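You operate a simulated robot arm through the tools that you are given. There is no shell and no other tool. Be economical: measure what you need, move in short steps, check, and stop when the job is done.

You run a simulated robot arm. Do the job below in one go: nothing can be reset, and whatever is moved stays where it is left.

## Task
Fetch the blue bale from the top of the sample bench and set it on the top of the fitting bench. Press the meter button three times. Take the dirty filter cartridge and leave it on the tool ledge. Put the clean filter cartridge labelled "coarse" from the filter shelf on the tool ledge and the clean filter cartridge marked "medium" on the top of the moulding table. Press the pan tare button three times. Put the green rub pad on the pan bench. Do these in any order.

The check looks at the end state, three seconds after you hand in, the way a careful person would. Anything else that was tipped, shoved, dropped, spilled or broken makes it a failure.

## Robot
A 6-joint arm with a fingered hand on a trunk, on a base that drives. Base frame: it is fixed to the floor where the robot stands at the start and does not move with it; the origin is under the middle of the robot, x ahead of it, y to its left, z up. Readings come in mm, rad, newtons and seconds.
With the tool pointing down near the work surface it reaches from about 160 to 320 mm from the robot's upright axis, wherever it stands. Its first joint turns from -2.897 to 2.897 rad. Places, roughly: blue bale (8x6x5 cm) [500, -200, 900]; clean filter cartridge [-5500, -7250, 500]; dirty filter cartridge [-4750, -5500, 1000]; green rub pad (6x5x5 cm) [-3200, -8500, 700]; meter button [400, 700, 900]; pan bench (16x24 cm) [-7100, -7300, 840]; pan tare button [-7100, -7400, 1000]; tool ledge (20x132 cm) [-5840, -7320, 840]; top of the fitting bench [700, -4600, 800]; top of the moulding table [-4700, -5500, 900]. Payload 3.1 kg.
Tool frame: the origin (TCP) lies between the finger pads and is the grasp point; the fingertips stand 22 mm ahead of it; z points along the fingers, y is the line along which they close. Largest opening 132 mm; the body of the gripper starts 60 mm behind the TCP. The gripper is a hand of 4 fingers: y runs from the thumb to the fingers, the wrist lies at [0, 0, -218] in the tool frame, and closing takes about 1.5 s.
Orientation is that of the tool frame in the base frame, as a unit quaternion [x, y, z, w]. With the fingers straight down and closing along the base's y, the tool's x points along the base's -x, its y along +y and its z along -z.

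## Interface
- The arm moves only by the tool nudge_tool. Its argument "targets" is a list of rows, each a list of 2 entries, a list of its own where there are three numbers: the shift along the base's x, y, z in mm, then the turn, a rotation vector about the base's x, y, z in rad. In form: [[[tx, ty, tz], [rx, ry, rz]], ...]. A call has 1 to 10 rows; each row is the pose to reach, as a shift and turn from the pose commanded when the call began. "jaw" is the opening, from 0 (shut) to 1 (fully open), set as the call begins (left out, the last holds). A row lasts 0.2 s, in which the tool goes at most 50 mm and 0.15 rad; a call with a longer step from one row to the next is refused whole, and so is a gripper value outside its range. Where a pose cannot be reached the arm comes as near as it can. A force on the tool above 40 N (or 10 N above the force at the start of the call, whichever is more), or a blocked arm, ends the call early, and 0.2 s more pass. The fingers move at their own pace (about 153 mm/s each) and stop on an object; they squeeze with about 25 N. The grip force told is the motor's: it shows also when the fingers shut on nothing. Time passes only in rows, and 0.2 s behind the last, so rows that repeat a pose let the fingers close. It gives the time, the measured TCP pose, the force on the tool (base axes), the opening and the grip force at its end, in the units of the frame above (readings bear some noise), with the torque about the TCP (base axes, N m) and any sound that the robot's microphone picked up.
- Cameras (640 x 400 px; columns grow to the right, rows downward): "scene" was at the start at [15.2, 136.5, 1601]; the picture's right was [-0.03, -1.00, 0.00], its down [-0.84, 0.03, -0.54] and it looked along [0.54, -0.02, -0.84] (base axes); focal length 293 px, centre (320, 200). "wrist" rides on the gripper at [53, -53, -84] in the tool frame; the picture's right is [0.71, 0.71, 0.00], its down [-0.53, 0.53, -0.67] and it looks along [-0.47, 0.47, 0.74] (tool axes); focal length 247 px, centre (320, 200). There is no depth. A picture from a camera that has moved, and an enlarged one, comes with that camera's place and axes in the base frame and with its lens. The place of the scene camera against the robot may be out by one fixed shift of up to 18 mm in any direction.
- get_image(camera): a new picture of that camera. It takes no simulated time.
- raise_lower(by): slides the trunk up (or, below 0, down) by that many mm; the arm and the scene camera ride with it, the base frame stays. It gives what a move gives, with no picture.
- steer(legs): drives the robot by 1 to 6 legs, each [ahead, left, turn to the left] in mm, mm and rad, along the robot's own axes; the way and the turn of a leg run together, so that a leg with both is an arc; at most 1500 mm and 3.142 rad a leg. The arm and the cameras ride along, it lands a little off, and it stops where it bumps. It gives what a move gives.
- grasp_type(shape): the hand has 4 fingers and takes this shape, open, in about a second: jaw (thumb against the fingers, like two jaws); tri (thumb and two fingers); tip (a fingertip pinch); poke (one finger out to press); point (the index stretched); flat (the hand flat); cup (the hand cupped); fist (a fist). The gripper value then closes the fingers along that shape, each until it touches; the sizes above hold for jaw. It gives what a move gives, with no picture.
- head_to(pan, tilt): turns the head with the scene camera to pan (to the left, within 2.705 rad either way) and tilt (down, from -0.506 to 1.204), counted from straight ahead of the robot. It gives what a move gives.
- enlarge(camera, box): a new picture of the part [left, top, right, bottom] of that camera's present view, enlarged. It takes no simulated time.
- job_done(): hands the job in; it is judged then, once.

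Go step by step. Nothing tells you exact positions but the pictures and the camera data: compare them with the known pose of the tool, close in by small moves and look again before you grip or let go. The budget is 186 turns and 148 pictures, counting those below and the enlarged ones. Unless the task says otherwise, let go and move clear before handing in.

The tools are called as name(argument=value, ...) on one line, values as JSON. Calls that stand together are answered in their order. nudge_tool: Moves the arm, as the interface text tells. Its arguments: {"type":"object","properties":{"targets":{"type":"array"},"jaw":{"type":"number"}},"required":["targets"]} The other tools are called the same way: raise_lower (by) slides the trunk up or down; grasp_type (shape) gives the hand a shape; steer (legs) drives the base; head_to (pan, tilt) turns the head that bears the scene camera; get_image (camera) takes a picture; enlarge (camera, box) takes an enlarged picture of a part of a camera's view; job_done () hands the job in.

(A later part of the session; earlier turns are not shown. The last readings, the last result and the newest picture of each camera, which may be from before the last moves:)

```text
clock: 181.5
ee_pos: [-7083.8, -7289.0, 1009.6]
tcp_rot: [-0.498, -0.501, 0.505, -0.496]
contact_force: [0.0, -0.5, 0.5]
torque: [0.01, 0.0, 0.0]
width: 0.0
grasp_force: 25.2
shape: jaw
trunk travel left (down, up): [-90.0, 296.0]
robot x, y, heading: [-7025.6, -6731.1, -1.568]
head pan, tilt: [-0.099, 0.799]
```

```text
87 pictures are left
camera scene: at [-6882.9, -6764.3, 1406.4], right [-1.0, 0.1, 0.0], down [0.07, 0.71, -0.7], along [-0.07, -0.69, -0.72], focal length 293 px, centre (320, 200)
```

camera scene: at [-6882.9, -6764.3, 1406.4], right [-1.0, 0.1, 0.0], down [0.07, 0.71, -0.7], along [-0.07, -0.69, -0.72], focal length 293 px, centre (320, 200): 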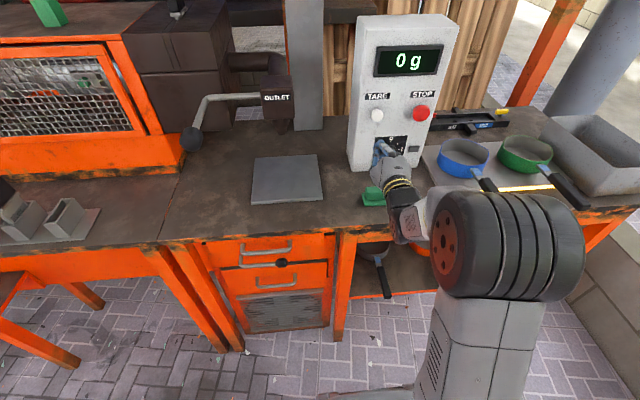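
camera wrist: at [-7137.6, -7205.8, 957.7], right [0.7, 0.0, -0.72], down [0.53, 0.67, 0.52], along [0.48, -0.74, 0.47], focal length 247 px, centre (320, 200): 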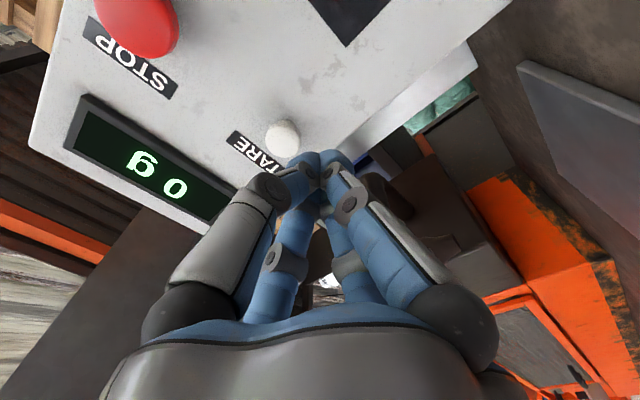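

The knob works out at about (-7091, -7380, 1042). I align height and side and close in to ~30 mm.

nudge_tool(targets=[[[-4, 0, 16], [0, 0, 0]], [[-8, 0, 33], [0, 0, 0]], [[-8, -20, 33], [0, 0, 0]], [[-8, -35, 33], [0, 0, 0]], [[-8, -35, 33], [0, 0, 0]]])

get_image(camera="wrist")

enlarge(camera="scene", box=[330, 60, 450, 180])

```text
clock: 182.7
ee_pos: [-7092.4, -7322.7, 1042.7]
tcp_rot: [-0.496, -0.503, 0.503, -0.498]
contact_force: [0.4, 0.4, 0.7]
torque: [-0.01, 0.01, 0.0]
width: 0.0
grasp_force: 25.3
shape: jaw
trunk travel left (down, up): [-90.0, 296.0]
robot x, y, heading: [-7023.9, -6734.6, -1.571]
head pan, tilt: [-0.099, 0.799]
```

```text
86 pictures are left
camera wrist: at [-7146.7, -7239.5, 990.5], right [0.7, 0.0, -0.72], down [0.53, 0.67, 0.52], along [0.48, -0.74, 0.47], focal length 247 px, centre (320, 200)
```

wrist: 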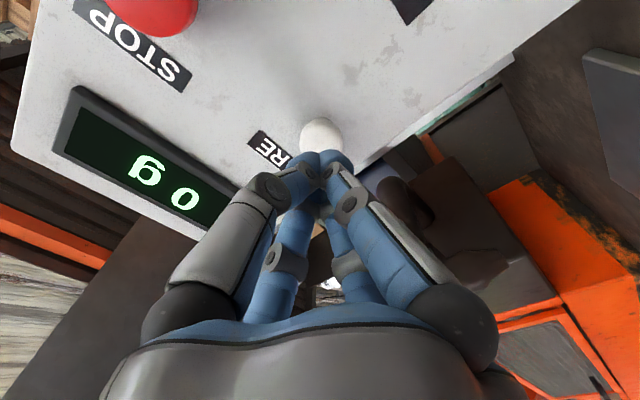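

```text
3.33 times, centred on (390, 120) of scene
camera zoom: at [-6882.9, -6764.4, 1406.4], right [-1.0, 0.1, 0.0], down [0.07, 0.71, -0.7], along [-0.07, -0.69, -0.72], focal length 977 px, centre (87, 467)
```

zoom: 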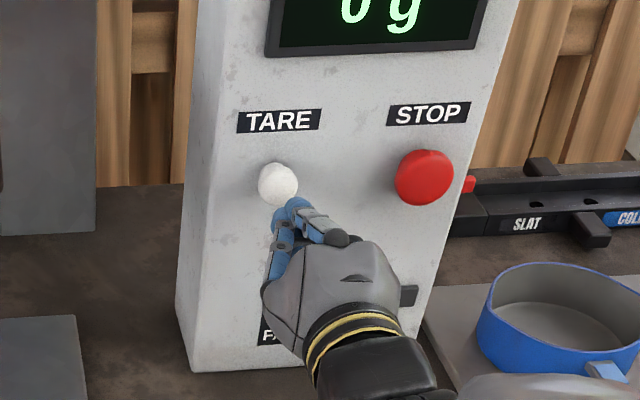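

Aligned with the knob. I press slowly.

nudge_tool(targets=[[[0, -8, 0], [0, 0, 0]], [[0, -14, 0], [0, 0, 0]], [[0, -18, 0], [0, 0, 0]], [[0, -21, 0], [0, 0, 0]], [[0, -24, 0], [0, 0, 0]]])

```text
clock: 183.9
ee_pos: [-7092.3, -7346.5, 1042.2]
tcp_rot: [-0.497, -0.502, 0.504, -0.497]
contact_force: [0.0, 0.1, 0.0]
torque: [-0.02, 0.02, -0.06]
width: 0.0
grasp_force: 25.1
shape: jaw
trunk travel left (down, up): [-90.0, 296.0]
robot x, y, heading: [-7032.6, -6733.2, -1.567]
head pan, tilt: [-0.099, 0.799]
```

nudge_tool(targets=[[[0, -3, 0], [0, 0, 0]], [[0, -6, 0], [0, 0, 0]], [[0, -9, 0], [0, 0, 0]], [[0, -11, 0], [0, 0, 0]]])

get_image(camera="wrist")

```text
clock: 184.9
ee_pos: [-7092.4, -7354.7, 1043.6]
tcp_rot: [-0.497, -0.502, 0.505, -0.496]
contact_force: [0.0, 9.7, -1.6]
torque: [0.02, 0.02, 0.03]
width: 0.0
grasp_force: 25.2
shape: jaw
trunk travel left (down, up): [-90.0, 296.0]
robot x, y, heading: [-7026.3, -6732.1, -1.564]
head pan, tilt: [-0.099, 0.799]
heard: click
```

```text
84 pictures are left
camera wrist: at [-7146.5, -7273.1, 990.7], right [0.7, 0.0, -0.72], down [0.53, 0.67, 0.52], along [0.48, -0.74, 0.47], focal length 247 px, centre (320, 200)
```

wrist: 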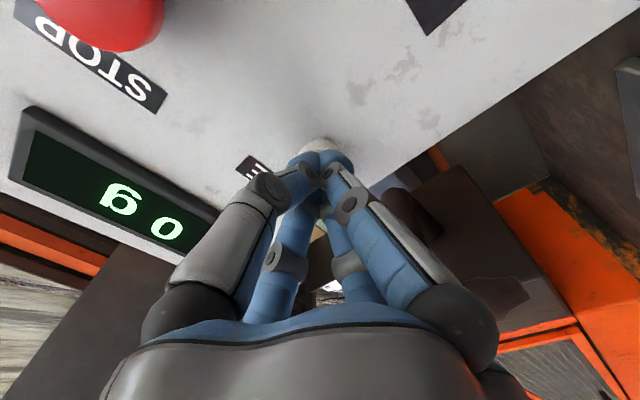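

A click: first tare press. I draw back and press twice more.

nudge_tool(targets=[[[0, 6, 0], [0, 0, 0]], [[0, 16, 0], [0, 0, 0]], [[0, 16, 0], [0, 0, 0]]])

nudge_tool(targets=[[[0, -7, 0], [0, 0, 0]], [[0, -11, 0], [0, 0, 0]], [[0, -14, 0], [0, 0, 0]], [[0, -16, 0], [0, 0, 0]]])

nudge_tool(targets=[[[0, 6, 0], [0, 0, 0]], [[0, 16, 0], [0, 0, 0]], [[0, 16, 0], [0, 0, 0]]])

nudge_tool(targets=[[[0, -7, 0], [0, 0, 0]], [[0, -11, 0], [0, 0, 0]], [[0, -14, 0], [0, 0, 0]], [[0, -16, 0], [0, 0, 0]]])

```text
clock: 185.7
ee_pos: [-7091.8, -7341.6, 1042.4]
tcp_rot: [-0.497, -0.502, 0.504, -0.498]
contact_force: [0.1, 0.1, -0.3]
torque: [-0.01, -0.03, 0.01]
width: 0.0
grasp_force: 25.3
shape: jaw
trunk travel left (down, up): [-90.0, 296.0]
robot x, y, heading: [-7026.9, -6735.9, -1.571]
head pan, tilt: [-0.099, 0.799]
```

```text
clock: 186.7
ee_pos: [-7092.4, -7356.8, 1042.6]
tcp_rot: [-0.497, -0.501, 0.505, -0.496]
contact_force: [-1.3, 9.5, -1.4]
torque: [0.08, 0.04, 0.05]
width: 0.0
grasp_force: 24.6
shape: jaw
trunk travel left (down, up): [-90.0, 296.0]
robot x, y, heading: [-7027.6, -6736.2, -1.571]
head pan, tilt: [-0.099, 0.799]
heard: click
```

```text
clock: 187.5
ee_pos: [-7093.1, -7342.4, 1042.7]
tcp_rot: [-0.498, -0.501, 0.504, -0.497]
contact_force: [-1.1, 0.0, -1.5]
torque: [0.0, 0.0, 0.01]
width: 0.0
grasp_force: 25.0
shape: jaw
trunk travel left (down, up): [-90.0, 296.0]
robot x, y, heading: [-7026.9, -6740.8, -1.567]
head pan, tilt: [-0.099, 0.799]
```

```text
clock: 188.5
ee_pos: [-7093.9, -7357.4, 1042.9]
tcp_rot: [-0.497, -0.502, 0.504, -0.497]
contact_force: [-0.6, 7.9, 0.0]
torque: [0.06, 0.01, 0.01]
width: 0.0
grasp_force: 24.8
shape: jaw
trunk travel left (down, up): [-90.0, 296.0]
robot x, y, heading: [-7027.2, -6735.3, -1.566]
head pan, tilt: [-0.099, 0.799]
heard: click
```

Three tare clicks. I back off and turn the hand down again into a carrying pose.

nudge_tool(targets=[[[0, 40, 0], [0, 0, 0]], [[0, 75, 20], [0, 0, 0]], [[2, 95, 60], [0, 0, 0]], [[5, 110, 90], [0.15, 0, 0]], [[10, 130, 95], [0.3, 0, 0]], [[15, 150, 95], [0.45, 0, 0]], [[20, 175, 90], [0.6, 0, 0]], [[25, 200, 85], [0.75, 0, 0]]])

nudge_tool(targets=[[[10, 28, -5], [0.15, 0, 0]], [[20, 56, -10], [0.3, 0, 0]], [[25, 84, -15], [0.45, 0, 0]], [[30, 110, -20], [0.6, 0, 0]], [[35, 130, -20], [0.75, 0, 0]], [[40, 140, -20], [0.815, 0, 0]], [[40, 140, -20], [0.815, 0, 0]]])

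get_image(camera="scene")

```text
clock: 190.3
ee_pos: [-7085.9, -7152.5, 1122.3]
tcp_rot: [0.642, 0.653, -0.283, 0.286]
contact_force: [1.1, 0.4, 0.0]
torque: [-0.01, -0.03, 0.02]
width: 0.0
grasp_force: 25.0
shape: jaw
out of reach, approached as far as the arm can: row 5, 6, 8
trunk travel left (down, up): [-90.0, 296.0]
robot x, y, heading: [-7030.4, -6733.8, -1.563]
head pan, tilt: [-0.099, 0.799]
```

```text
clock: 191.9
ee_pos: [-7049.6, -7012.4, 1127.6]
tcp_rot: [0.697, 0.704, 0.066, 0.12]
contact_force: [0.4, -0.1, 0.1]
torque: [0.01, 0.02, -0.01]
width: 0.0
grasp_force: 24.2
shape: jaw
out of reach, approached as far as the arm can: row 1, 2, 3, 4, 5, 6, 7
trunk travel left (down, up): [-90.0, 296.0]
robot x, y, heading: [-7030.0, -6735.8, -1.566]
head pan, tilt: [-0.099, 0.799]
```

```text
83 pictures are left
camera scene: at [-6883.1, -6764.1, 1406.4], right [-1.0, 0.1, 0.0], down [0.07, 0.71, -0.7], along [-0.07, -0.69, -0.72], focal length 293 px, centre (320, 200)
```

scene: 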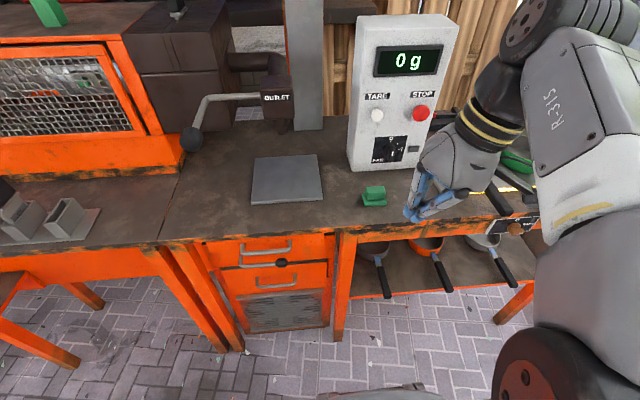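

Both tasks here are done and the pad is in place. The hand is a little skewed; I straighten it lower down.

nudge_tool(targets=[[[5, 5, -40], [0.03, 0.09, 0]], [[10, 10, -70], [0.06, 0.18, 0]], [[20, 12, -90], [0.076, 0.263, -0.01]], [[20, 12, -90], [0.076, 0.263, -0.01]], [[20, 12, -90], [0.076, 0.263, -0.01]]])

raise_lower(by=150)

head_to(pan=1.2, tilt=0.6)

get_image(camera="scene")

```text
clock: 193.1
ee_pos: [-7032.2, -7002.1, 1037.0]
tcp_rot: [0.697, 0.703, 0.066, 0.123]
contact_force: [-0.5, 0.0, 0.1]
torque: [0.0, -0.02, 0.02]
width: 0.1
grasp_force: 24.6
shape: jaw
out of reach, approached as far as the arm can: row 1, 2, 3, 4, 5
trunk travel left (down, up): [-90.0, 296.0]
robot x, y, heading: [-7031.7, -6734.9, -1.565]
head pan, tilt: [-0.099, 0.799]
```

```text
clock: 194.8
ee_pos: [-7032.3, -7002.7, 1187.9]
tcp_rot: [0.699, 0.702, 0.067, 0.123]
contact_force: [-0.7, -0.1, -0.4]
torque: [0.0, -0.03, 0.0]
width: 0.0
grasp_force: 25.0
shape: jaw
trunk travel left (down, up): [-240.0, 146.0]
robot x, y, heading: [-7028.7, -6736.8, -1.564]
head pan, tilt: [-0.099, 0.799]
```

```text
clock: 196.3
ee_pos: [-7031.6, -7002.4, 1188.0]
tcp_rot: [0.697, 0.703, 0.067, 0.123]
contact_force: [0.6, -0.3, -0.3]
torque: [-0.03, 0.0, -0.01]
width: 0.0
grasp_force: 25.3
shape: jaw
trunk travel left (down, up): [-240.0, 146.0]
robot x, y, heading: [-7028.4, -6737.2, -1.563]
head pan, tilt: [1.201, 0.6]
```

```text
82 pictures are left
camera scene: at [-6792.7, -6715.9, 1573.0], right [-0.36, -0.93, 0.0], down [-0.53, 0.2, -0.82], along [0.77, -0.3, -0.57], focal length 293 px, centre (320, 200)
```

scene: 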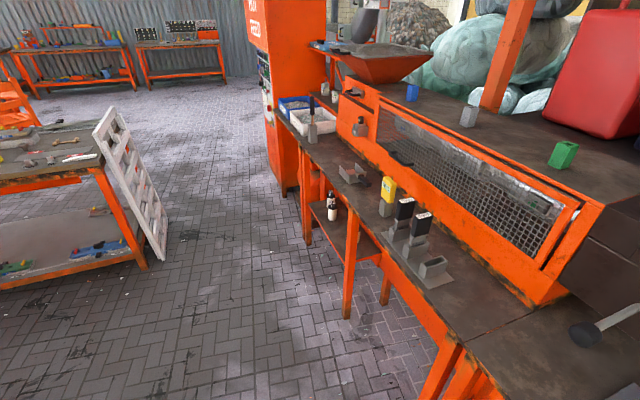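

The shelf cartridges and a holder with cartridge-like blocks are on the ledge. First I straighten the hand by extending it a bit.

nudge_tool(targets=[[[0, -40, -20], [0, 0, 0]], [[0, -80, -40], [0, 0, 0]], [[0, -120, -60], [0.03, 0.09, 0]], [[0, -120, -60], [0.06, 0.18, 0]], [[0, -120, -60], [0.076, 0.263, -0.01]], [[0, -120, -60], [0.076, 0.263, -0.01]]])

enlarge(camera="scene", box=[270, 80, 470, 300])

```text
clock: 197.7
ee_pos: [-7031.8, -7118.3, 1117.6]
tcp_rot: [0.698, 0.703, 0.065, 0.116]
contact_force: [-0.3, 0.7, -0.1]
torque: [0.02, 0.0, 0.0]
width: 0.1
grasp_force: 24.8
shape: jaw
out of reach, approached as far as the arm can: row 3, 4, 5, 6
trunk travel left (down, up): [-240.0, 146.0]
robot x, y, heading: [-7027.1, -6733.9, -1.56]
head pan, tilt: [1.201, 0.6]
```

```text
1.82 times, centred on (370, 190) of scene
camera zoom: at [-6792.6, -6715.5, 1573.0], right [-0.36, -0.93, 0.0], down [-0.53, 0.2, -0.83], along [0.77, -0.3, -0.56], focal length 533 px, centre (229, 218)
```

zoom: 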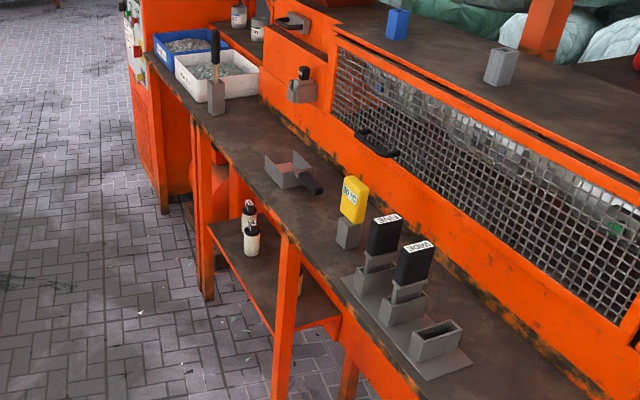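

The wrist seems stuck at a joint limit. I try a yaw first to see whether that frees the tilt.

nudge_tool(targets=[[[0, 0, 0], [0, 0, 0.15]], [[0, 0, 0], [0, 0, 0.3]], [[0, 0, 0], [0, 0, 0.45]], [[0, 0, 0], [0, 0, 0.6]]])

head_to(pan=-0.1, tilt=0.8)

get_image(camera="scene")

```text
clock: 198.7
ee_pos: [-7025.1, -7119.9, 1115.5]
tcp_rot: [0.459, 0.876, 0.101, 0.112]
contact_force: [0.7, -0.2, 0.3]
torque: [0.0, -0.02, -0.03]
width: 0.0
grasp_force: 25.1
shape: jaw
out of reach, approached as far as the arm can: row 3, 4
trunk travel left (down, up): [-240.0, 146.0]
robot x, y, heading: [-7027.4, -6738.4, -1.565]
head pan, tilt: [1.201, 0.6]
```

```text
clock: 200.2
ee_pos: [-7024.7, -7119.0, 1116.3]
tcp_rot: [0.46, 0.875, 0.102, 0.112]
contact_force: [0.3, -0.4, -0.3]
torque: [-0.02, 0.02, 0.02]
width: 0.0
grasp_force: 25.1
shape: jaw
trunk travel left (down, up): [-240.0, 146.0]
robot x, y, heading: [-7029.9, -6736.4, -1.564]
head pan, tilt: [-0.099, 0.799]
```

```text
80 pictures are left
camera scene: at [-6882.8, -6764.5, 1556.2], right [-1.0, 0.1, 0.0], down [0.07, 0.71, -0.7], along [-0.07, -0.69, -0.72], focal length 293 px, centre (320, 200)
```

scene: 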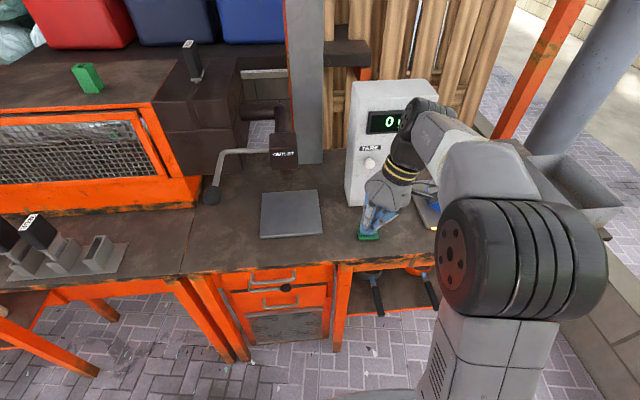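

Yaw moved. I now try the tilt correction from here.

nudge_tool(targets=[[[0, 0, -10], [-0.02, 0.07, 0]], [[0, 0, -20], [-0.04, 0.15, 0]], [[0, 0, -20], [-0.06, 0.22, 0]], [[0, 0, -20], [-0.077, 0.292, 0]], [[0, 0, -20], [-0.077, 0.292, 0]]])

```text
clock: 201.4
ee_pos: [-7016.6, -7117.9, 1102.7]
tcp_rot: [0.462, 0.875, 0.09, 0.112]
contact_force: [-0.3, 0.1, 0.0]
torque: [0.02, 0.01, 0.01]
width: 0.2
grasp_force: 25.0
shape: jaw
out of reach, approached as far as the arm can: row 1, 2, 3, 4, 5
trunk travel left (down, up): [-240.0, 146.0]
robot x, y, heading: [-7030.2, -6736.7, -1.562]
head pan, tilt: [-0.099, 0.799]
```

No luck that way. I reverse: undo the yaw and pitch the hand forward again, to return to the branch that worked.

nudge_tool(targets=[[[0, 0, 0], [0, 0, -0.15]], [[0, -10, 0], [0, 0, -0.3]], [[0, -20, 0], [0, 0, -0.45]], [[0, -30, 0], [0, 0, -0.6]]])

nudge_tool(targets=[[[0, -20, 0], [-0.15, 0, 0]], [[0, -40, 0], [-0.3, 0, 0]], [[0, -60, 0], [-0.45, 0, 0]], [[0, -80, 0], [-0.6, 0, 0]], [[0, -80, 0], [-0.75, 0, 0]]])

```text
clock: 202.4
ee_pos: [-7017.4, -7149.9, 1102.6]
tcp_rot: [0.7, 0.7, 0.052, 0.134]
contact_force: [-0.6, 0.9, 1.3]
torque: [-0.01, -0.04, 0.02]
width: 0.1
grasp_force: 24.7
shape: jaw
trunk travel left (down, up): [-240.0, 146.0]
robot x, y, heading: [-7028.0, -6737.0, -1.567]
head pan, tilt: [-0.099, 0.799]
```

```text
clock: 203.6
ee_pos: [-7016.2, -7226.1, 1102.8]
tcp_rot: [0.602, 0.67, -0.209, 0.381]
contact_force: [0.4, -0.7, -0.1]
torque: [0.0, -0.02, 0.02]
width: 0.0
grasp_force: 24.9
shape: jaw
trunk travel left (down, up): [-240.0, 146.0]
robot x, y, heading: [-7028.0, -6739.6, -1.569]
head pan, tilt: [-0.099, 0.799]
```

Pitching forward works. Here I apply the sideways correction.

nudge_tool(targets=[[[0, 0, 0], [0.058, 0.095, -0.09]], [[0, 0, 0], [0.117, 0.191, -0.178]], [[0, 0, 0], [0.117, 0.191, -0.178]]])

```text
clock: 204.4
ee_pos: [-7016.9, -7228.1, 1102.5]
tcp_rot: [0.647, 0.662, -0.248, 0.285]
contact_force: [0.5, -0.3, -0.2]
torque: [-0.03, 0.02, -0.03]
width: 0.0
grasp_force: 25.0
shape: jaw
out of reach, approached as far as the arm can: row 2, 3
trunk travel left (down, up): [-240.0, 146.0]
robot x, y, heading: [-7026.9, -6738.1, -1.568]
head pan, tilt: [-0.099, 0.799]
```

Nearly straight. I shift the hand right, where it worked before, and finish the correction.

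nudge_tool(targets=[[[-30, 0, 0], [0, 0, 0]], [[-65, 0, 0], [0, 0, 0]], [[-65, 0, 0], [0.02, 0.03, -0.03]], [[-65, 0, 0], [0.03, 0.05, -0.05]]])

nudge_tool(targets=[[[0, 15, 0], [0.15, 0, 0]], [[0, 30, 0], [0.3, 0, 0]], [[0, 45, 0], [0.45, 0, 0]], [[0, 60, 0], [0.6, 0, 0]], [[0, 60, 0], [0.74, 0, 0]]])

```text
clock: 205.4
ee_pos: [-7082.1, -7229.3, 1102.5]
tcp_rot: [0.661, 0.657, -0.261, 0.252]
contact_force: [-0.5, 0.0, -0.1]
torque: [0.02, 0.0, 0.0]
width: 0.0
grasp_force: 25.0
shape: jaw
trunk travel left (down, up): [-240.0, 146.0]
robot x, y, heading: [-7031.0, -6738.5, -1.567]
head pan, tilt: [-0.099, 0.799]
```

```text
clock: 206.6
ee_pos: [-7080.3, -7144.3, 1056.6]
tcp_rot: [0.702, 0.702, 0.039, 0.117]
contact_force: [-0.1, 0.2, -0.1]
torque: [0.03, 0.04, 0.01]
width: 0.0
grasp_force: 25.7
shape: jaw
out of reach, approached as far as the arm can: row 1, 2, 3, 4, 5
trunk travel left (down, up): [-240.0, 146.0]
robot x, y, heading: [-7030.0, -6738.3, -1.568]
head pan, tilt: [-0.099, 0.799]
```

The wrist is on another branch. I test the opposite yaw with the tilt fix.

nudge_tool(targets=[[[0, 0, 0], [0, 0, -0.15]], [[0, 0, 0], [0, 0, -0.3]], [[0, 0, 0], [0, 0, -0.45]], [[0, 0, 0], [0, 0, -0.6]], [[0, 0, 0], [0, 0, -0.75]], [[0, 0, 0], [0, 0, -0.9]]])

nudge_tool(targets=[[[0, 0, 0], [0.05, 0.08, 0]], [[0, 0, 0], [0.1, 0.15, 0]], [[0, 0, 0], [0.12, 0.2, 0]], [[0, 0, 0], [0.12, 0.2, 0]]])

```text
clock: 208.0
ee_pos: [-7097.2, -7130.9, 1034.9]
tcp_rot: [0.933, 0.326, 0.006, 0.15]
contact_force: [-0.7, -0.4, -0.1]
torque: [0.03, -0.02, 0.02]
width: 0.0
grasp_force: 25.1
shape: jaw
out of reach, approached as far as the arm can: row 3, 4, 5, 6
trunk travel left (down, up): [-240.0, 146.0]
robot x, y, heading: [-7027.4, -6738.7, -1.566]
head pan, tilt: [-0.099, 0.799]
```

```text
clock: 209.0
ee_pos: [-7096.4, -7130.8, 1036.4]
tcp_rot: [0.932, 0.329, 0.005, 0.151]
contact_force: [1.1, 0.2, 0.5]
torque: [0.01, 0.03, -0.03]
width: 0.1
grasp_force: 25.0
shape: jaw
out of reach, approached as far as the arm can: row 1, 2, 3, 4
trunk travel left (down, up): [-240.0, 146.0]
robot x, y, heading: [-7027.6, -6733.5, -1.562]
head pan, tilt: [-0.099, 0.799]
```

I look at the arm's posture now.

get_image(camera="scene")

```text
79 pictures are left
camera scene: at [-6882.9, -6764.4, 1556.2], right [-1.0, 0.1, 0.0], down [0.07, 0.71, -0.7], along [-0.07, -0.69, -0.72], focal length 293 px, centre (320, 200)
```

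scene: 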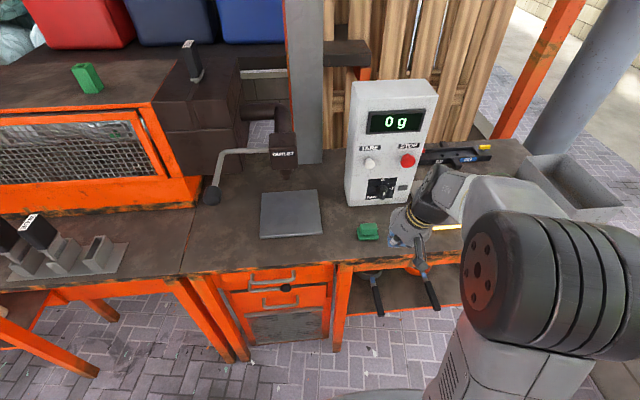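

I undo this yaw and go back to the pitched-forward pose, then try pitching down along the original route, nearer and at the original height.

nudge_tool(targets=[[[5, 0, 15], [0, 0, 0.15]], [[10, 0, 30], [-0.05, 0, 0.3]], [[15, 0, 45], [-0.1, 0, 0.45]], [[15, 0, 60], [-0.15, 0, 0.58]], [[15, 0, 75], [-0.2, 0, 0.71]], [[15, 0, 90], [-0.25, 0, 0.82]]])

```text
refused: row 2 steps farther than a row can; nothing moved
```

I split that into yaw first, then pitch.

nudge_tool(targets=[[[5, 0, 15], [0, 0, 0.14]], [[10, 0, 30], [0, 0, 0.28]], [[15, 0, 45], [0, 0, 0.42]], [[15, 0, 60], [0, 0, 0.56]], [[15, 0, 75], [0, 0, 0.7]], [[15, 0, 90], [0, 0, 0.83]]])

nudge_tool(targets=[[[0, -10, 10], [-0.14, 0, 0]], [[0, -20, 20], [-0.28, 0, 0]], [[0, -30, 30], [-0.42, 0, 0]], [[0, -40, 40], [-0.56, 0, 0]], [[0, -40, 50], [-0.7, 0, 0]]])

```text
clock: 210.4
ee_pos: [-7083.4, -7132.5, 1124.8]
tcp_rot: [0.72, 0.678, 0.066, 0.135]
contact_force: [0.0, -0.2, 1.0]
torque: [0.01, 0.02, 0.0]
width: 0.2
grasp_force: 25.2
shape: jaw
trunk travel left (down, up): [-240.0, 146.0]
robot x, y, heading: [-7029.2, -6735.2, -1.565]
head pan, tilt: [-0.099, 0.799]
```

```text
clock: 211.6
ee_pos: [-7083.3, -7171.5, 1174.1]
tcp_rot: [0.631, 0.657, -0.172, 0.375]
contact_force: [-0.5, 0.7, -0.5]
torque: [0.0, 0.02, 0.02]
width: 0.0
grasp_force: 24.6
shape: jaw
trunk travel left (down, up): [-240.0, 146.0]
robot x, y, heading: [-7029.2, -6733.9, -1.57]
head pan, tilt: [-0.099, 0.799]
```

Now the sideways correction here, then pitch down stepwise at about the original height.

nudge_tool(targets=[[[0, 0, 0], [0.001, 0.08, -0.05]], [[0, 0, 0], [0.002, 0.165, -0.1]], [[0, 0, 0], [0.004, 0.25, -0.145]], [[0, 0, 0], [0.004, 0.25, -0.145]]])

nudge_tool(targets=[[[0, 10, 0], [0.15, 0, 0]], [[0, 10, 0], [0.15, 0, 0]]])

get_image(camera="scene")

```text
clock: 212.6
ee_pos: [-7083.8, -7170.4, 1175.1]
tcp_rot: [0.651, 0.652, -0.273, 0.276]
contact_force: [0.4, 0.3, -1.0]
torque: [0.01, -0.01, 0.02]
width: 0.2
grasp_force: 25.0
shape: jaw
trunk travel left (down, up): [-240.0, 146.0]
robot x, y, heading: [-7027.0, -6736.5, -1.567]
head pan, tilt: [-0.099, 0.799]
```

```text
clock: 213.2
ee_pos: [-7093.3, -7157.5, 1169.0]
tcp_rot: [0.668, 0.671, -0.222, 0.232]
contact_force: [0.3, -0.1, 0.2]
torque: [0.02, -0.02, 0.04]
width: 0.2
grasp_force: 24.8
shape: jaw
out of reach, approached as far as the arm can: row 1, 2
trunk travel left (down, up): [-240.0, 146.0]
robot x, y, heading: [-7025.9, -6739.2, -1.566]
head pan, tilt: [-0.099, 0.799]
```

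```text
78 pictures are left
camera scene: at [-6882.5, -6764.1, 1556.1], right [-1.0, 0.1, 0.0], down [0.07, 0.71, -0.7], along [-0.07, -0.69, -0.72], focal length 293 px, centre (320, 200)
```

scene: 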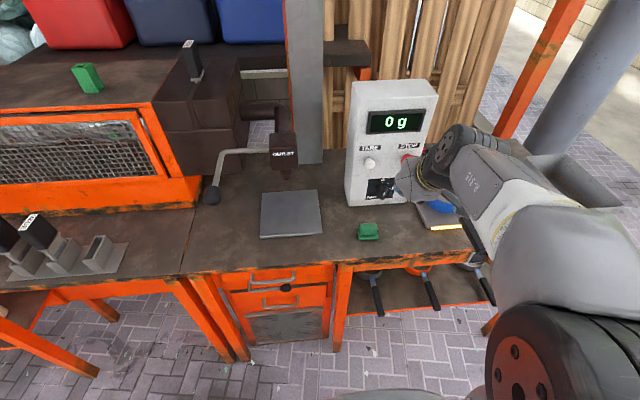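

Vertical seems blocked the same in every yaw, as if the forearm were folded wrongly. I raise the trunk fully and work with the wrist lower relative to it.

raise_lower(by=146)

nudge_tool(targets=[[[0, 0, -45], [0, 0, 0]], [[0, 0, -90], [0, 0, 0]], [[0, 0, -135], [0, 0, 0]], [[0, 0, -180], [0, 0, 0]], [[0, 10, -225], [0, 0, 0]], [[0, 20, -265], [0, 0, 0]]])

nudge_tool(targets=[[[0, 10, 0], [0.14, 0, 0]], [[0, 20, 0], [0.28, 0, 0]], [[0, 30, 0], [0.42, 0, 0]], [[0, 40, 0], [0.56, 0, 0]], [[0, 50, 0], [0.66, 0, 0]], [[0, 50, 0], [0.66, 0, 0]]])

get_image(camera="scene")

```text
clock: 214.9
ee_pos: [-7095.2, -7159.2, 1315.7]
tcp_rot: [0.668, 0.672, -0.221, 0.232]
contact_force: [-0.1, 0.8, 0.7]
torque: [0.04, 0.01, -0.03]
width: 0.1
grasp_force: 24.9
shape: jaw
trunk travel left (down, up): [-386.0, 0.0]
robot x, y, heading: [-7029.0, -6738.0, -1.564]
head pan, tilt: [-0.099, 0.799]
```

```text
clock: 216.3
ee_pos: [-7094.4, -7139.4, 1049.6]
tcp_rot: [0.668, 0.672, -0.22, 0.232]
contact_force: [0.5, -0.5, 0.2]
torque: [0.02, 0.01, -0.02]
width: 0.1
grasp_force: 25.2
shape: jaw
trunk travel left (down, up): [-386.0, 0.0]
robot x, y, heading: [-7030.2, -6734.7, -1.569]
head pan, tilt: [-0.099, 0.799]
```

```text
clock: 217.7
ee_pos: [-7094.9, -7071.8, 1022.9]
tcp_rot: [0.706, 0.706, -0.005, 0.055]
contact_force: [0.3, -0.6, 0.5]
torque: [0.01, -0.01, 0.0]
width: 0.0
grasp_force: 25.5
shape: jaw
out of reach, approached as far as the arm can: row 2, 3, 4, 5, 6
trunk travel left (down, up): [-386.0, 0.0]
robot x, y, heading: [-7026.7, -6738.3, -1.568]
head pan, tilt: [-0.099, 0.799]
```

```text
77 pictures are left
camera scene: at [-6882.5, -6764.5, 1701.7], right [-1.0, 0.1, 0.0], down [0.07, 0.71, -0.7], along [-0.07, -0.69, -0.72], focal length 293 px, centre (320, 200)
```

scene: 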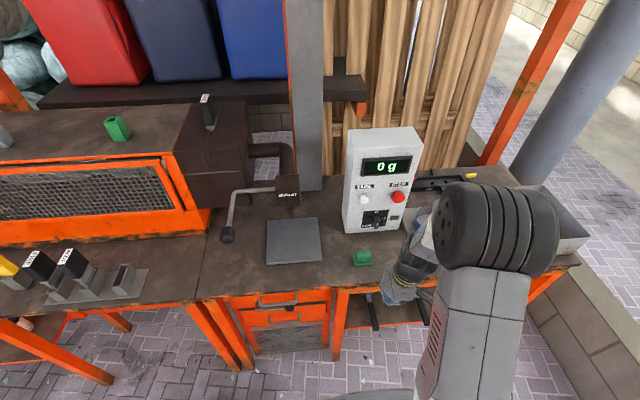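

Lower relative to the trunk, the hand gets almost vertical, so the elbow has folded the other way. I'll turn into the free aisle and stretch the arm there to unfold it.

steer(legs=[[-100, 0, 0], [0, 0, 1.568]])

head_to(pan=0.0, tilt=0.6)

get_image(camera="scene")

```text
clock: 222.6
ee_pos: [-6693.2, -6704.5, 1022.7]
tcp_rot: [0.005, 0.998, 0.035, 0.043]
contact_force: [0.3, -0.5, -0.6]
torque: [0.0, 0.02, -0.01]
width: 0.1
grasp_force: 24.6
shape: jaw
trunk travel left (down, up): [-386.0, 0.0]
robot x, y, heading: [-7025.0, -6635.5, -0.002]
head pan, tilt: [-0.099, 0.799]
```

```text
clock: 223.4
ee_pos: [-6693.2, -6705.2, 1022.1]
tcp_rot: [0.005, 0.998, 0.036, 0.043]
contact_force: [0.0, -0.6, 0.3]
torque: [-0.03, 0.01, 0.0]
width: 0.1
grasp_force: 25.5
shape: jaw
trunk travel left (down, up): [-386.0, 0.0]
robot x, y, heading: [-7025.0, -6630.5, -0.007]
head pan, tilt: [0.0, 0.6]
```

```text
76 pictures are left
camera scene: at [-6993.3, -6496.6, 1718.5], right [-0.01, -1.0, 0.0], down [-0.57, 0.0, -0.82], along [0.82, -0.01, -0.57], focal length 293 px, centre (320, 200)
```

scene: 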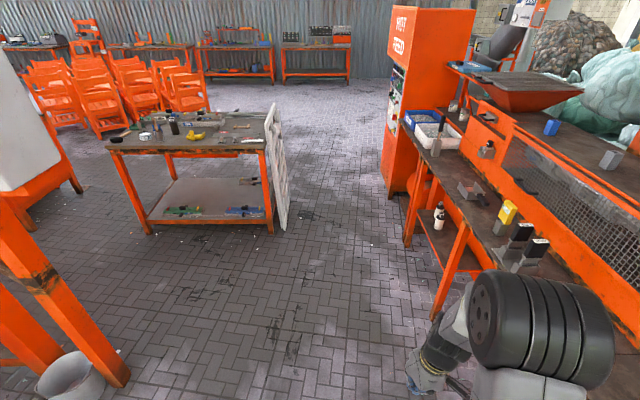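

The aisle ahead is free. I stretch the arm forward at this height.

nudge_tool(targets=[[[45, 5, 0], [0, 0, 0]], [[90, 10, 0], [0, 0, 0]], [[135, 15, 0], [0, 0, 0]], [[180, 20, 0], [0, 0, 0]], [[225, 25, 0], [0, 0, 0]], [[270, 30, 0], [0, 0, 0]], [[315, 35, 0], [0, 0, 0]]])

get_image(camera="scene")

```text
clock: 225.0
ee_pos: [-6471.9, -6669.8, 1004.6]
tcp_rot: [0.003, 0.992, 0.098, 0.077]
contact_force: [0.3, -0.4, 0.0]
torque: [0.01, 0.02, 0.0]
width: 0.1
grasp_force: 24.8
shape: jaw
out of reach, approached as far as the arm can: row 1, 2, 3, 4, 5, 6, 7
trunk travel left (down, up): [-386.0, 0.0]
robot x, y, heading: [-7026.1, -6637.5, -0.011]
head pan, tilt: [0.0, 0.6]
```

```text
75 pictures are left
camera scene: at [-6993.3, -6496.5, 1718.6], right [-0.01, -1.0, 0.0], down [-0.56, 0.0, -0.83], along [0.83, -0.01, -0.56], focal length 293 px, centre (320, 200)
```

scene: 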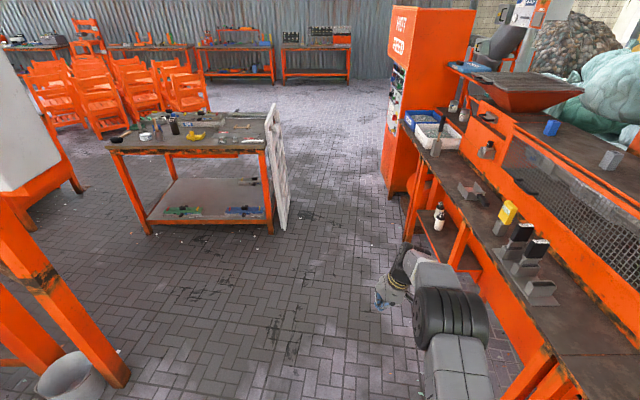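

The arm is almost straight. I stretch fully, then draw back upward, hoping it folds the right way.

nudge_tool(targets=[[[45, 0, 0], [0, 0, 0]], [[90, 0, 0], [0, 0, 0]], [[135, 0, -10], [0, 0, 0]], [[180, 0, -20], [0, 0, 0]], [[200, 0, -30], [0, 0, 0]]])

nudge_tool(targets=[[[-40, 0, 30], [0, 0, 0]], [[-80, 0, 60], [0, 0, 0]], [[-120, 0, 90], [0, 0, 0]], [[-160, 0, 120], [0, 0, 0]], [[-200, 0, 150], [0, 0, 0]], [[-240, 0, 180], [0, 0, 0]]])

get_image(camera="scene")

```text
clock: 226.2
ee_pos: [-6445.7, -6666.6, 995.8]
tcp_rot: [0.004, 0.991, 0.107, 0.083]
contact_force: [0.9, -0.2, -0.1]
torque: [0.01, -0.02, -0.04]
width: 0.0
grasp_force: 24.9
shape: jaw
out of reach, approached as far as the arm can: row 1, 2, 3, 4, 5
trunk travel left (down, up): [-386.0, 0.0]
robot x, y, heading: [-7029.1, -6635.3, -0.007]
head pan, tilt: [0.0, 0.6]
```

```text
clock: 227.6
ee_pos: [-6688.5, -6667.0, 1176.0]
tcp_rot: [0.003, 0.992, 0.097, 0.077]
contact_force: [0.1, 0.1, 1.3]
torque: [-0.02, -0.03, -0.01]
width: 0.1
grasp_force: 25.0
shape: jaw
trunk travel left (down, up): [-386.0, 0.0]
robot x, y, heading: [-7024.5, -6637.1, -0.008]
head pan, tilt: [0.0, 0.6]
```

```text
74 pictures are left
camera scene: at [-6996.2, -6496.2, 1718.6], right [-0.01, -1.0, 0.0], down [-0.56, 0.0, -0.83], along [0.83, -0.01, -0.56], focal length 293 px, centre (320, 200)
```

scene: 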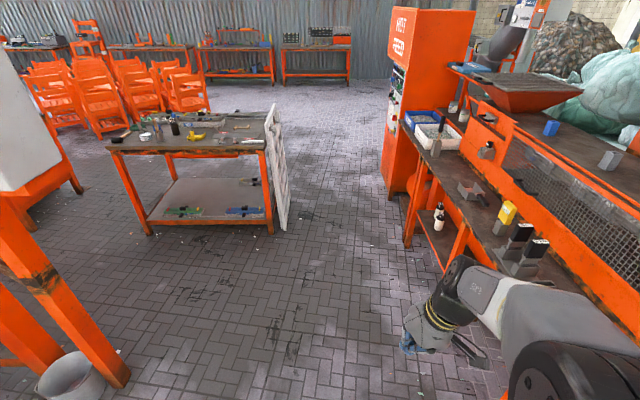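

The arm folded back as at the start, nothing out of reach. I straighten the tilt.

nudge_tool(targets=[[[0, 0, 0], [-0.098, 0.077, 0.003]], [[0, 0, 0], [-0.195, 0.154, 0.006]], [[0, 0, 0], [-0.195, 0.154, 0.006]]])

nudge_tool(targets=[[[-40, 20, 0], [0, 0, 0]], [[-80, 50, 0], [0, 0, 0]], [[-100, 80, 0], [0, 0, 0]]], jaw=1)

```text
clock: 228.4
ee_pos: [-6688.8, -6669.9, 1165.4]
tcp_rot: [0.002, 0.994, 0.087, 0.065]
contact_force: [0.2, 0.9, -0.5]
torque: [0.0, 0.04, -0.01]
width: 0.0
grasp_force: 25.3
shape: jaw
out of reach, approached as far as the arm can: row 1, 2, 3
trunk travel left (down, up): [-386.0, 0.0]
robot x, y, heading: [-7029.3, -6635.5, -0.008]
head pan, tilt: [0.0, 0.6]
```

```text
clock: 229.2
ee_pos: [-6789.5, -6588.4, 1164.8]
tcp_rot: [0.001, 0.994, 0.092, 0.066]
contact_force: [0.5, 0.2, -0.4]
torque: [0.02, -0.02, 0.02]
width: 125.9
grasp_force: 0.0
shape: jaw
trunk travel left (down, up): [-386.0, 0.0]
robot x, y, heading: [-7027.8, -6633.2, -0.006]
head pan, tilt: [0.0, 0.6]
```

Still a wrist limit. The hand leans toward the forearm's direction, so I flip the wrist: swing the hand up along the forearm line, past alignment.

nudge_tool(targets=[[[26.7, 22.7, 4.6], [0.117, -0.0856, 0]], [[53.4, 44.6, 13], [0.235, -0.171, 0]], [[78.7, 64.6, 25.7], [0.352, -0.257, 0]], [[102.4, 82.4, 41.8], [0.47, -0.342, 0]], [[124.2, 97.5, 61.3], [0.587, -0.428, 0]], [[143.8, 109.8, 83.3], [0.705, -0.513, 0]], [[161, 118.6, 107.5], [0.822, -0.599, 0]], [[175.7, 124, 133.2], [0.94, -0.684, 0]], [[187.7, 125.7, 159.8], [1.057, -0.77, 0]], [[197, 123.7, 186.6], [1.175, -0.856, 0]]], jaw=0)

get_image(camera="scene")

```text
clock: 231.4
ee_pos: [-6591.2, -6465.7, 1352.1]
tcp_rot: [0.002, 0.67, 0.599, 0.438]
contact_force: [-0.8, -0.1, 0.3]
torque: [-0.05, 0.03, -0.02]
width: 0.1
grasp_force: 24.8
shape: jaw
trunk travel left (down, up): [-386.0, 0.0]
robot x, y, heading: [-7028.5, -6636.2, -0.005]
head pan, tilt: [0.0, 0.6]
```

```text
73 pictures are left
camera scene: at [-6992.8, -6496.6, 1718.5], right [-0.01, -1.0, 0.0], down [-0.57, 0.0, -0.82], along [0.82, -0.01, -0.57], focal length 293 px, centre (320, 200)
```

scene: 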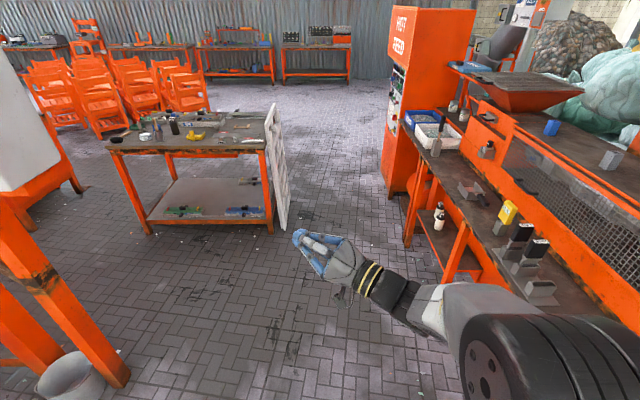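

Everything reachable. I go on past alignment, then roll the hand around the forearm line to the other side.

nudge_tool(targets=[[[-3.2, -4.4, 31], [0.117, -0.0856, 0]], [[-9, -12.3, 61], [0.235, -0.171, 0]], [[-17.3, -23.7, 89.4], [0.352, -0.257, 0]], [[-28, -38.3, 115.4], [0.47, -0.342, 0]]])

nudge_tool(targets=[[[16, -11.7, -1.4], [0.0854, 0.1172, 0]], [[31.7, -23.1, -5.7], [0.171, 0.234, 0]], [[46.7, -34, -12.8], [0.256, 0.351, 0]], [[60.7, -44.2, -22.5], [0.342, 0.469, 0]], [[73.4, -53.5, -34.5], [0.427, 0.586, 0]], [[84.6, -61.7, -48.6], [0.512, 0.703, 0]], [[94, -68.5, -64.5], [0.598, 0.82, 0]], [[101.5, -74, -81.8], [0.683, 0.937, 0]], [[106.8, -77.9, -100.3], [0.769, 1.054, 0]], [[109.9, -80.1, -120.5], [0.854, 1.172, 0]]])

```text
clock: 232.4
ee_pos: [-6619.2, -6503.0, 1467.7]
tcp_rot: [0.003, 0.428, 0.731, 0.532]
contact_force: [0.2, 0.4, 0.0]
torque: [0.0, -0.01, -0.02]
width: 0.0
grasp_force: 24.8
shape: jaw
trunk travel left (down, up): [-386.0, 0.0]
robot x, y, heading: [-7025.7, -6636.4, -0.007]
head pan, tilt: [0.0, 0.6]
```

```text
clock: 234.6
ee_pos: [-6510.5, -6583.6, 1346.1]
tcp_rot: [0.601, 0.321, 0.713, 0.166]
contact_force: [0.8, 0.0, 0.6]
torque: [0.0, -0.01, 0.0]
width: 0.3
grasp_force: 25.3
shape: jaw
trunk travel left (down, up): [-386.0, 0.0]
robot x, y, heading: [-7028.4, -6637.6, -0.006]
head pan, tilt: [0.0, 0.6]
```

Good so far. I continue the roll to the far side.

nudge_tool(targets=[[[0.8, -0.6, -19.8], [0.0854, 0.1172, 0]], [[-0.8, 0.6, -39.6], [0.171, 0.234, 0]], [[-4.6, 3.4, -58.9], [0.256, 0.351, 0]], [[-10.7, 7.8, -77.2], [0.342, 0.469, 0]], [[-18.8, 13.7, -94.3], [0.427, 0.586, 0]], [[-28.8, 21, -109.7], [0.512, 0.703, 0]], [[-40.6, 29.6, -123.4], [0.598, 0.82, 0]], [[-53.8, 39.2, -134.6], [0.683, 0.937, 0]], [[-68.2, 49.7, -143.4], [0.769, 1.054, 0]], [[-83.4, 60.8, -149.5], [0.854, 1.172, 0]]])

```text
clock: 236.8
ee_pos: [-6597.1, -6521.7, 1185.1]
tcp_rot: [0.896, 0.05, 0.34, -0.282]
contact_force: [0.1, 0.1, -0.1]
torque: [-0.02, 0.01, -0.02]
width: 0.0
grasp_force: 25.7
shape: jaw
out of reach, approached as far as the arm can: row 10
trunk travel left (down, up): [-386.0, 0.0]
robot x, y, heading: [-7027.3, -6636.2, -0.009]
head pan, tilt: [0.0, 0.6]
```

Now I pitch the hand down to vertical on this side.

nudge_tool(targets=[[[-13.8, -12.8, -21.2], [-0.0891, 0.0957, 0]], [[-29.5, -27.4, -40], [-0.178, 0.1914, 0]], [[-46.9, -43.6, -55.9], [-0.267, 0.287, 0]], [[-65.7, -61, -68.4], [-0.356, 0.383, 0]], [[-85.5, -79.4, -77.6], [-0.446, 0.4786, 0]], [[-106, -98.4, -83.1], [-0.535, 0.574, 0]], [[-126.6, -117.5, -84.9], [-0.624, 0.67, 0]], [[-126.6, -117.5, -84.9], [-0.624, 0.67, 0]]])

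```text
clock: 238.6
ee_pos: [-6781.1, -6641.3, 982.7]
tcp_rot: [0.998, 0.055, 0.013, -0.003]
contact_force: [-0.2, 0.0, -0.3]
torque: [0.01, -0.03, -0.01]
width: 0.0
grasp_force: 25.1
shape: jaw
out of reach, approached as far as the arm can: row 1, 2, 3, 4, 5, 6, 7, 8
trunk travel left (down, up): [-386.0, 0.0]
robot x, y, heading: [-7026.9, -6634.1, -0.007]
head pan, tilt: [0.0, 0.6]
```

The hand is vertical again. I check mobility by rising and yawing back toward the usual heading.

nudge_tool(targets=[[[20, 0, 30], [0, 0, 0.15]], [[40, 0, 60], [0, 0, 0.3]], [[40, 0, 60], [0, 0, 0.45]], [[40, 0, 60], [0, 0, 0.6]], [[40, 0, 60], [0, 0, 0.75]], [[40, 0, 60], [0, 0, 0.9]]])

get_image(camera="scene")

```text
clock: 240.0
ee_pos: [-6740.1, -6638.8, 1043.7]
tcp_rot: [0.874, 0.486, -0.002, 0.002]
contact_force: [0.3, -0.9, -0.8]
torque: [0.01, 0.01, -0.03]
width: 0.1
grasp_force: 24.6
shape: jaw
out of reach, approached as far as the arm can: row 1
trunk travel left (down, up): [-386.0, 0.0]
robot x, y, heading: [-7030.6, -6633.6, -0.005]
head pan, tilt: [0.0, 0.6]
```

```text
72 pictures are left
camera scene: at [-6993.1, -6496.5, 1718.5], right [-0.01, -1.0, 0.0], down [-0.57, 0.0, -0.82], along [0.82, -0.01, -0.57], focal length 293 px, centre (320, 200)
```

scene: 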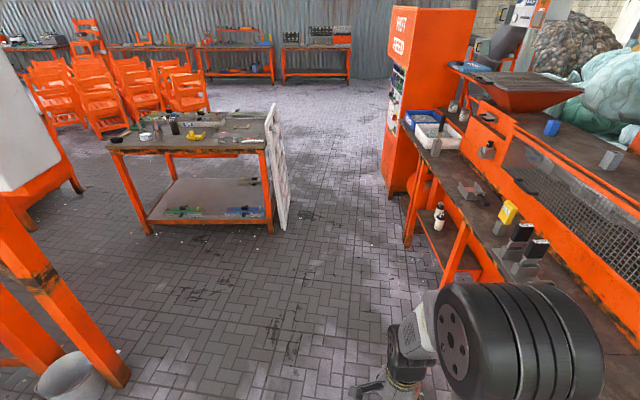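

It is free again. I finish the yaw and rise.

nudge_tool(targets=[[[0, 0, 10], [0, 0, 0.148]], [[0, 0, 20], [0, 0, 0.296]], [[0, 0, 30], [0, 0, 0.444]], [[0, 0, 40], [0, 0, 0.592]], [[0, 0, 50], [0, 0, 0.74]], [[0, 0, 60], [0, 0, 0.888]], [[0, 0, 70], [0, 0, 1.036]], [[0, 0, 80], [0, 0, 1.184]], [[0, 0, 90], [0, 0, 1.332]], [[0, 0, 100], [0, 0, 1.48]]])

nudge_tool(targets=[[[0, 0, 0], [0, 0, 0.148]], [[0, 0, 0], [0, 0, 0.296]], [[0, 0, 0], [0, 0, 0.444]], [[0, 0, 0], [0, 0, 0.592]], [[0, 0, 0], [0, 0, 0.645]]], jaw=1)

```text
clock: 242.2
ee_pos: [-6740.8, -6638.9, 1142.7]
tcp_rot: [0.317, 0.948, 0.0, 0.003]
contact_force: [0.0, 0.0, 0.0]
torque: [0.03, 0.0, -0.01]
width: 0.0
grasp_force: 25.0
shape: jaw
trunk travel left (down, up): [-386.0, 0.0]
robot x, y, heading: [-7029.5, -6635.3, -0.01]
head pan, tilt: [0.0, 0.6]
```

```text
clock: 243.4
ee_pos: [-6739.7, -6639.2, 1142.9]
tcp_rot: [0.001, 1.0, 0.0, 0.002]
contact_force: [-0.6, -0.4, 0.1]
torque: [0.02, -0.01, 0.0]
width: 126.0
grasp_force: 0.1
shape: jaw
trunk travel left (down, up): [-386.0, 0.0]
robot x, y, heading: [-7030.6, -6634.3, -0.006]
head pan, tilt: [0.0, 0.6]
```

The arm is back to normal. I drive along the aisle to the filter shelf and face it.

steer(legs=[[1480, -20, 0], [0, 0, -1.565]])

head_to(pan=0.0, tilt=0.9)

get_image(camera="scene")

```text
clock: 254.5
ee_pos: [-5556.5, -6961.2, 1142.5]
tcp_rot: [0.709, 0.705, -0.001, 0.003]
contact_force: [0.6, 0.3, -0.4]
torque: [0.01, -0.01, -0.04]
width: 126.1
grasp_force: 0.1
shape: jaw
trunk travel left (down, up): [-386.0, 0.0]
robot x, y, heading: [-5555.7, -6669.3, -1.574]
head pan, tilt: [0.0, 0.6]
```

```text
clock: 255.3
ee_pos: [-5555.9, -6960.4, 1142.2]
tcp_rot: [0.709, 0.705, -0.001, 0.003]
contact_force: [0.0, -0.7, 0.1]
torque: [0.0, 0.0, -0.02]
width: 126.0
grasp_force: 0.1
shape: jaw
trunk travel left (down, up): [-386.0, 0.0]
robot x, y, heading: [-5552.1, -6671.6, -1.573]
head pan, tilt: [0.0, 0.901]
```

```text
71 pictures are left
camera scene: at [-5399.0, -6696.5, 1693.8], right [-1.0, 0.01, 0.0], down [0.01, 0.78, -0.62], along [0.0, -0.62, -0.78], focal length 293 px, centre (320, 200)
```

scene: 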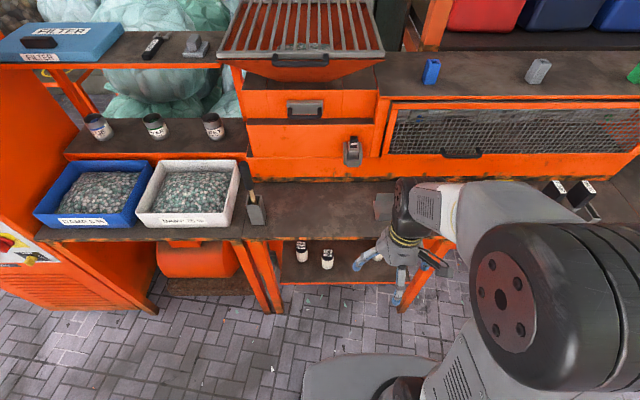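

I zoom on the items at the lower shelf and on the jars at left.

enlarge(camera="scene", box=[270, 220, 360, 290])

enlarge(camera="scene", box=[0, 10, 250, 160])

```text
5.71 times, centred on (315, 255) of scene
camera zoom: at [-5399.0, -6696.5, 1693.8], right [-1.0, 0.01, 0.0], down [0.01, 0.78, -0.62], along [0.0, -0.62, -0.78], focal length 1675 px, centre (349, -114)
```

zoom: 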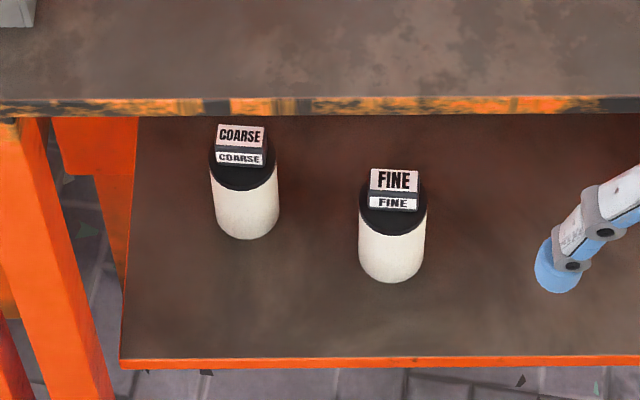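

```text
2.56 times, centred on (125, 85) of scene
camera zoom: at [-5399.0, -6696.5, 1693.8], right [-1.0, 0.01, 0.0], down [0.01, 0.78, -0.62], along [0.0, -0.62, -0.78], focal length 750 px, centre (819, 494)
```

zoom: 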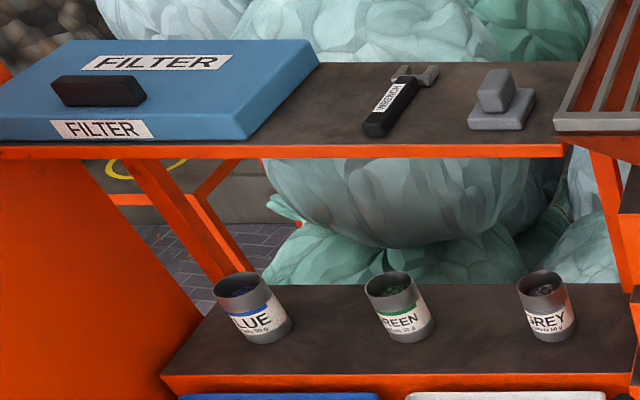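

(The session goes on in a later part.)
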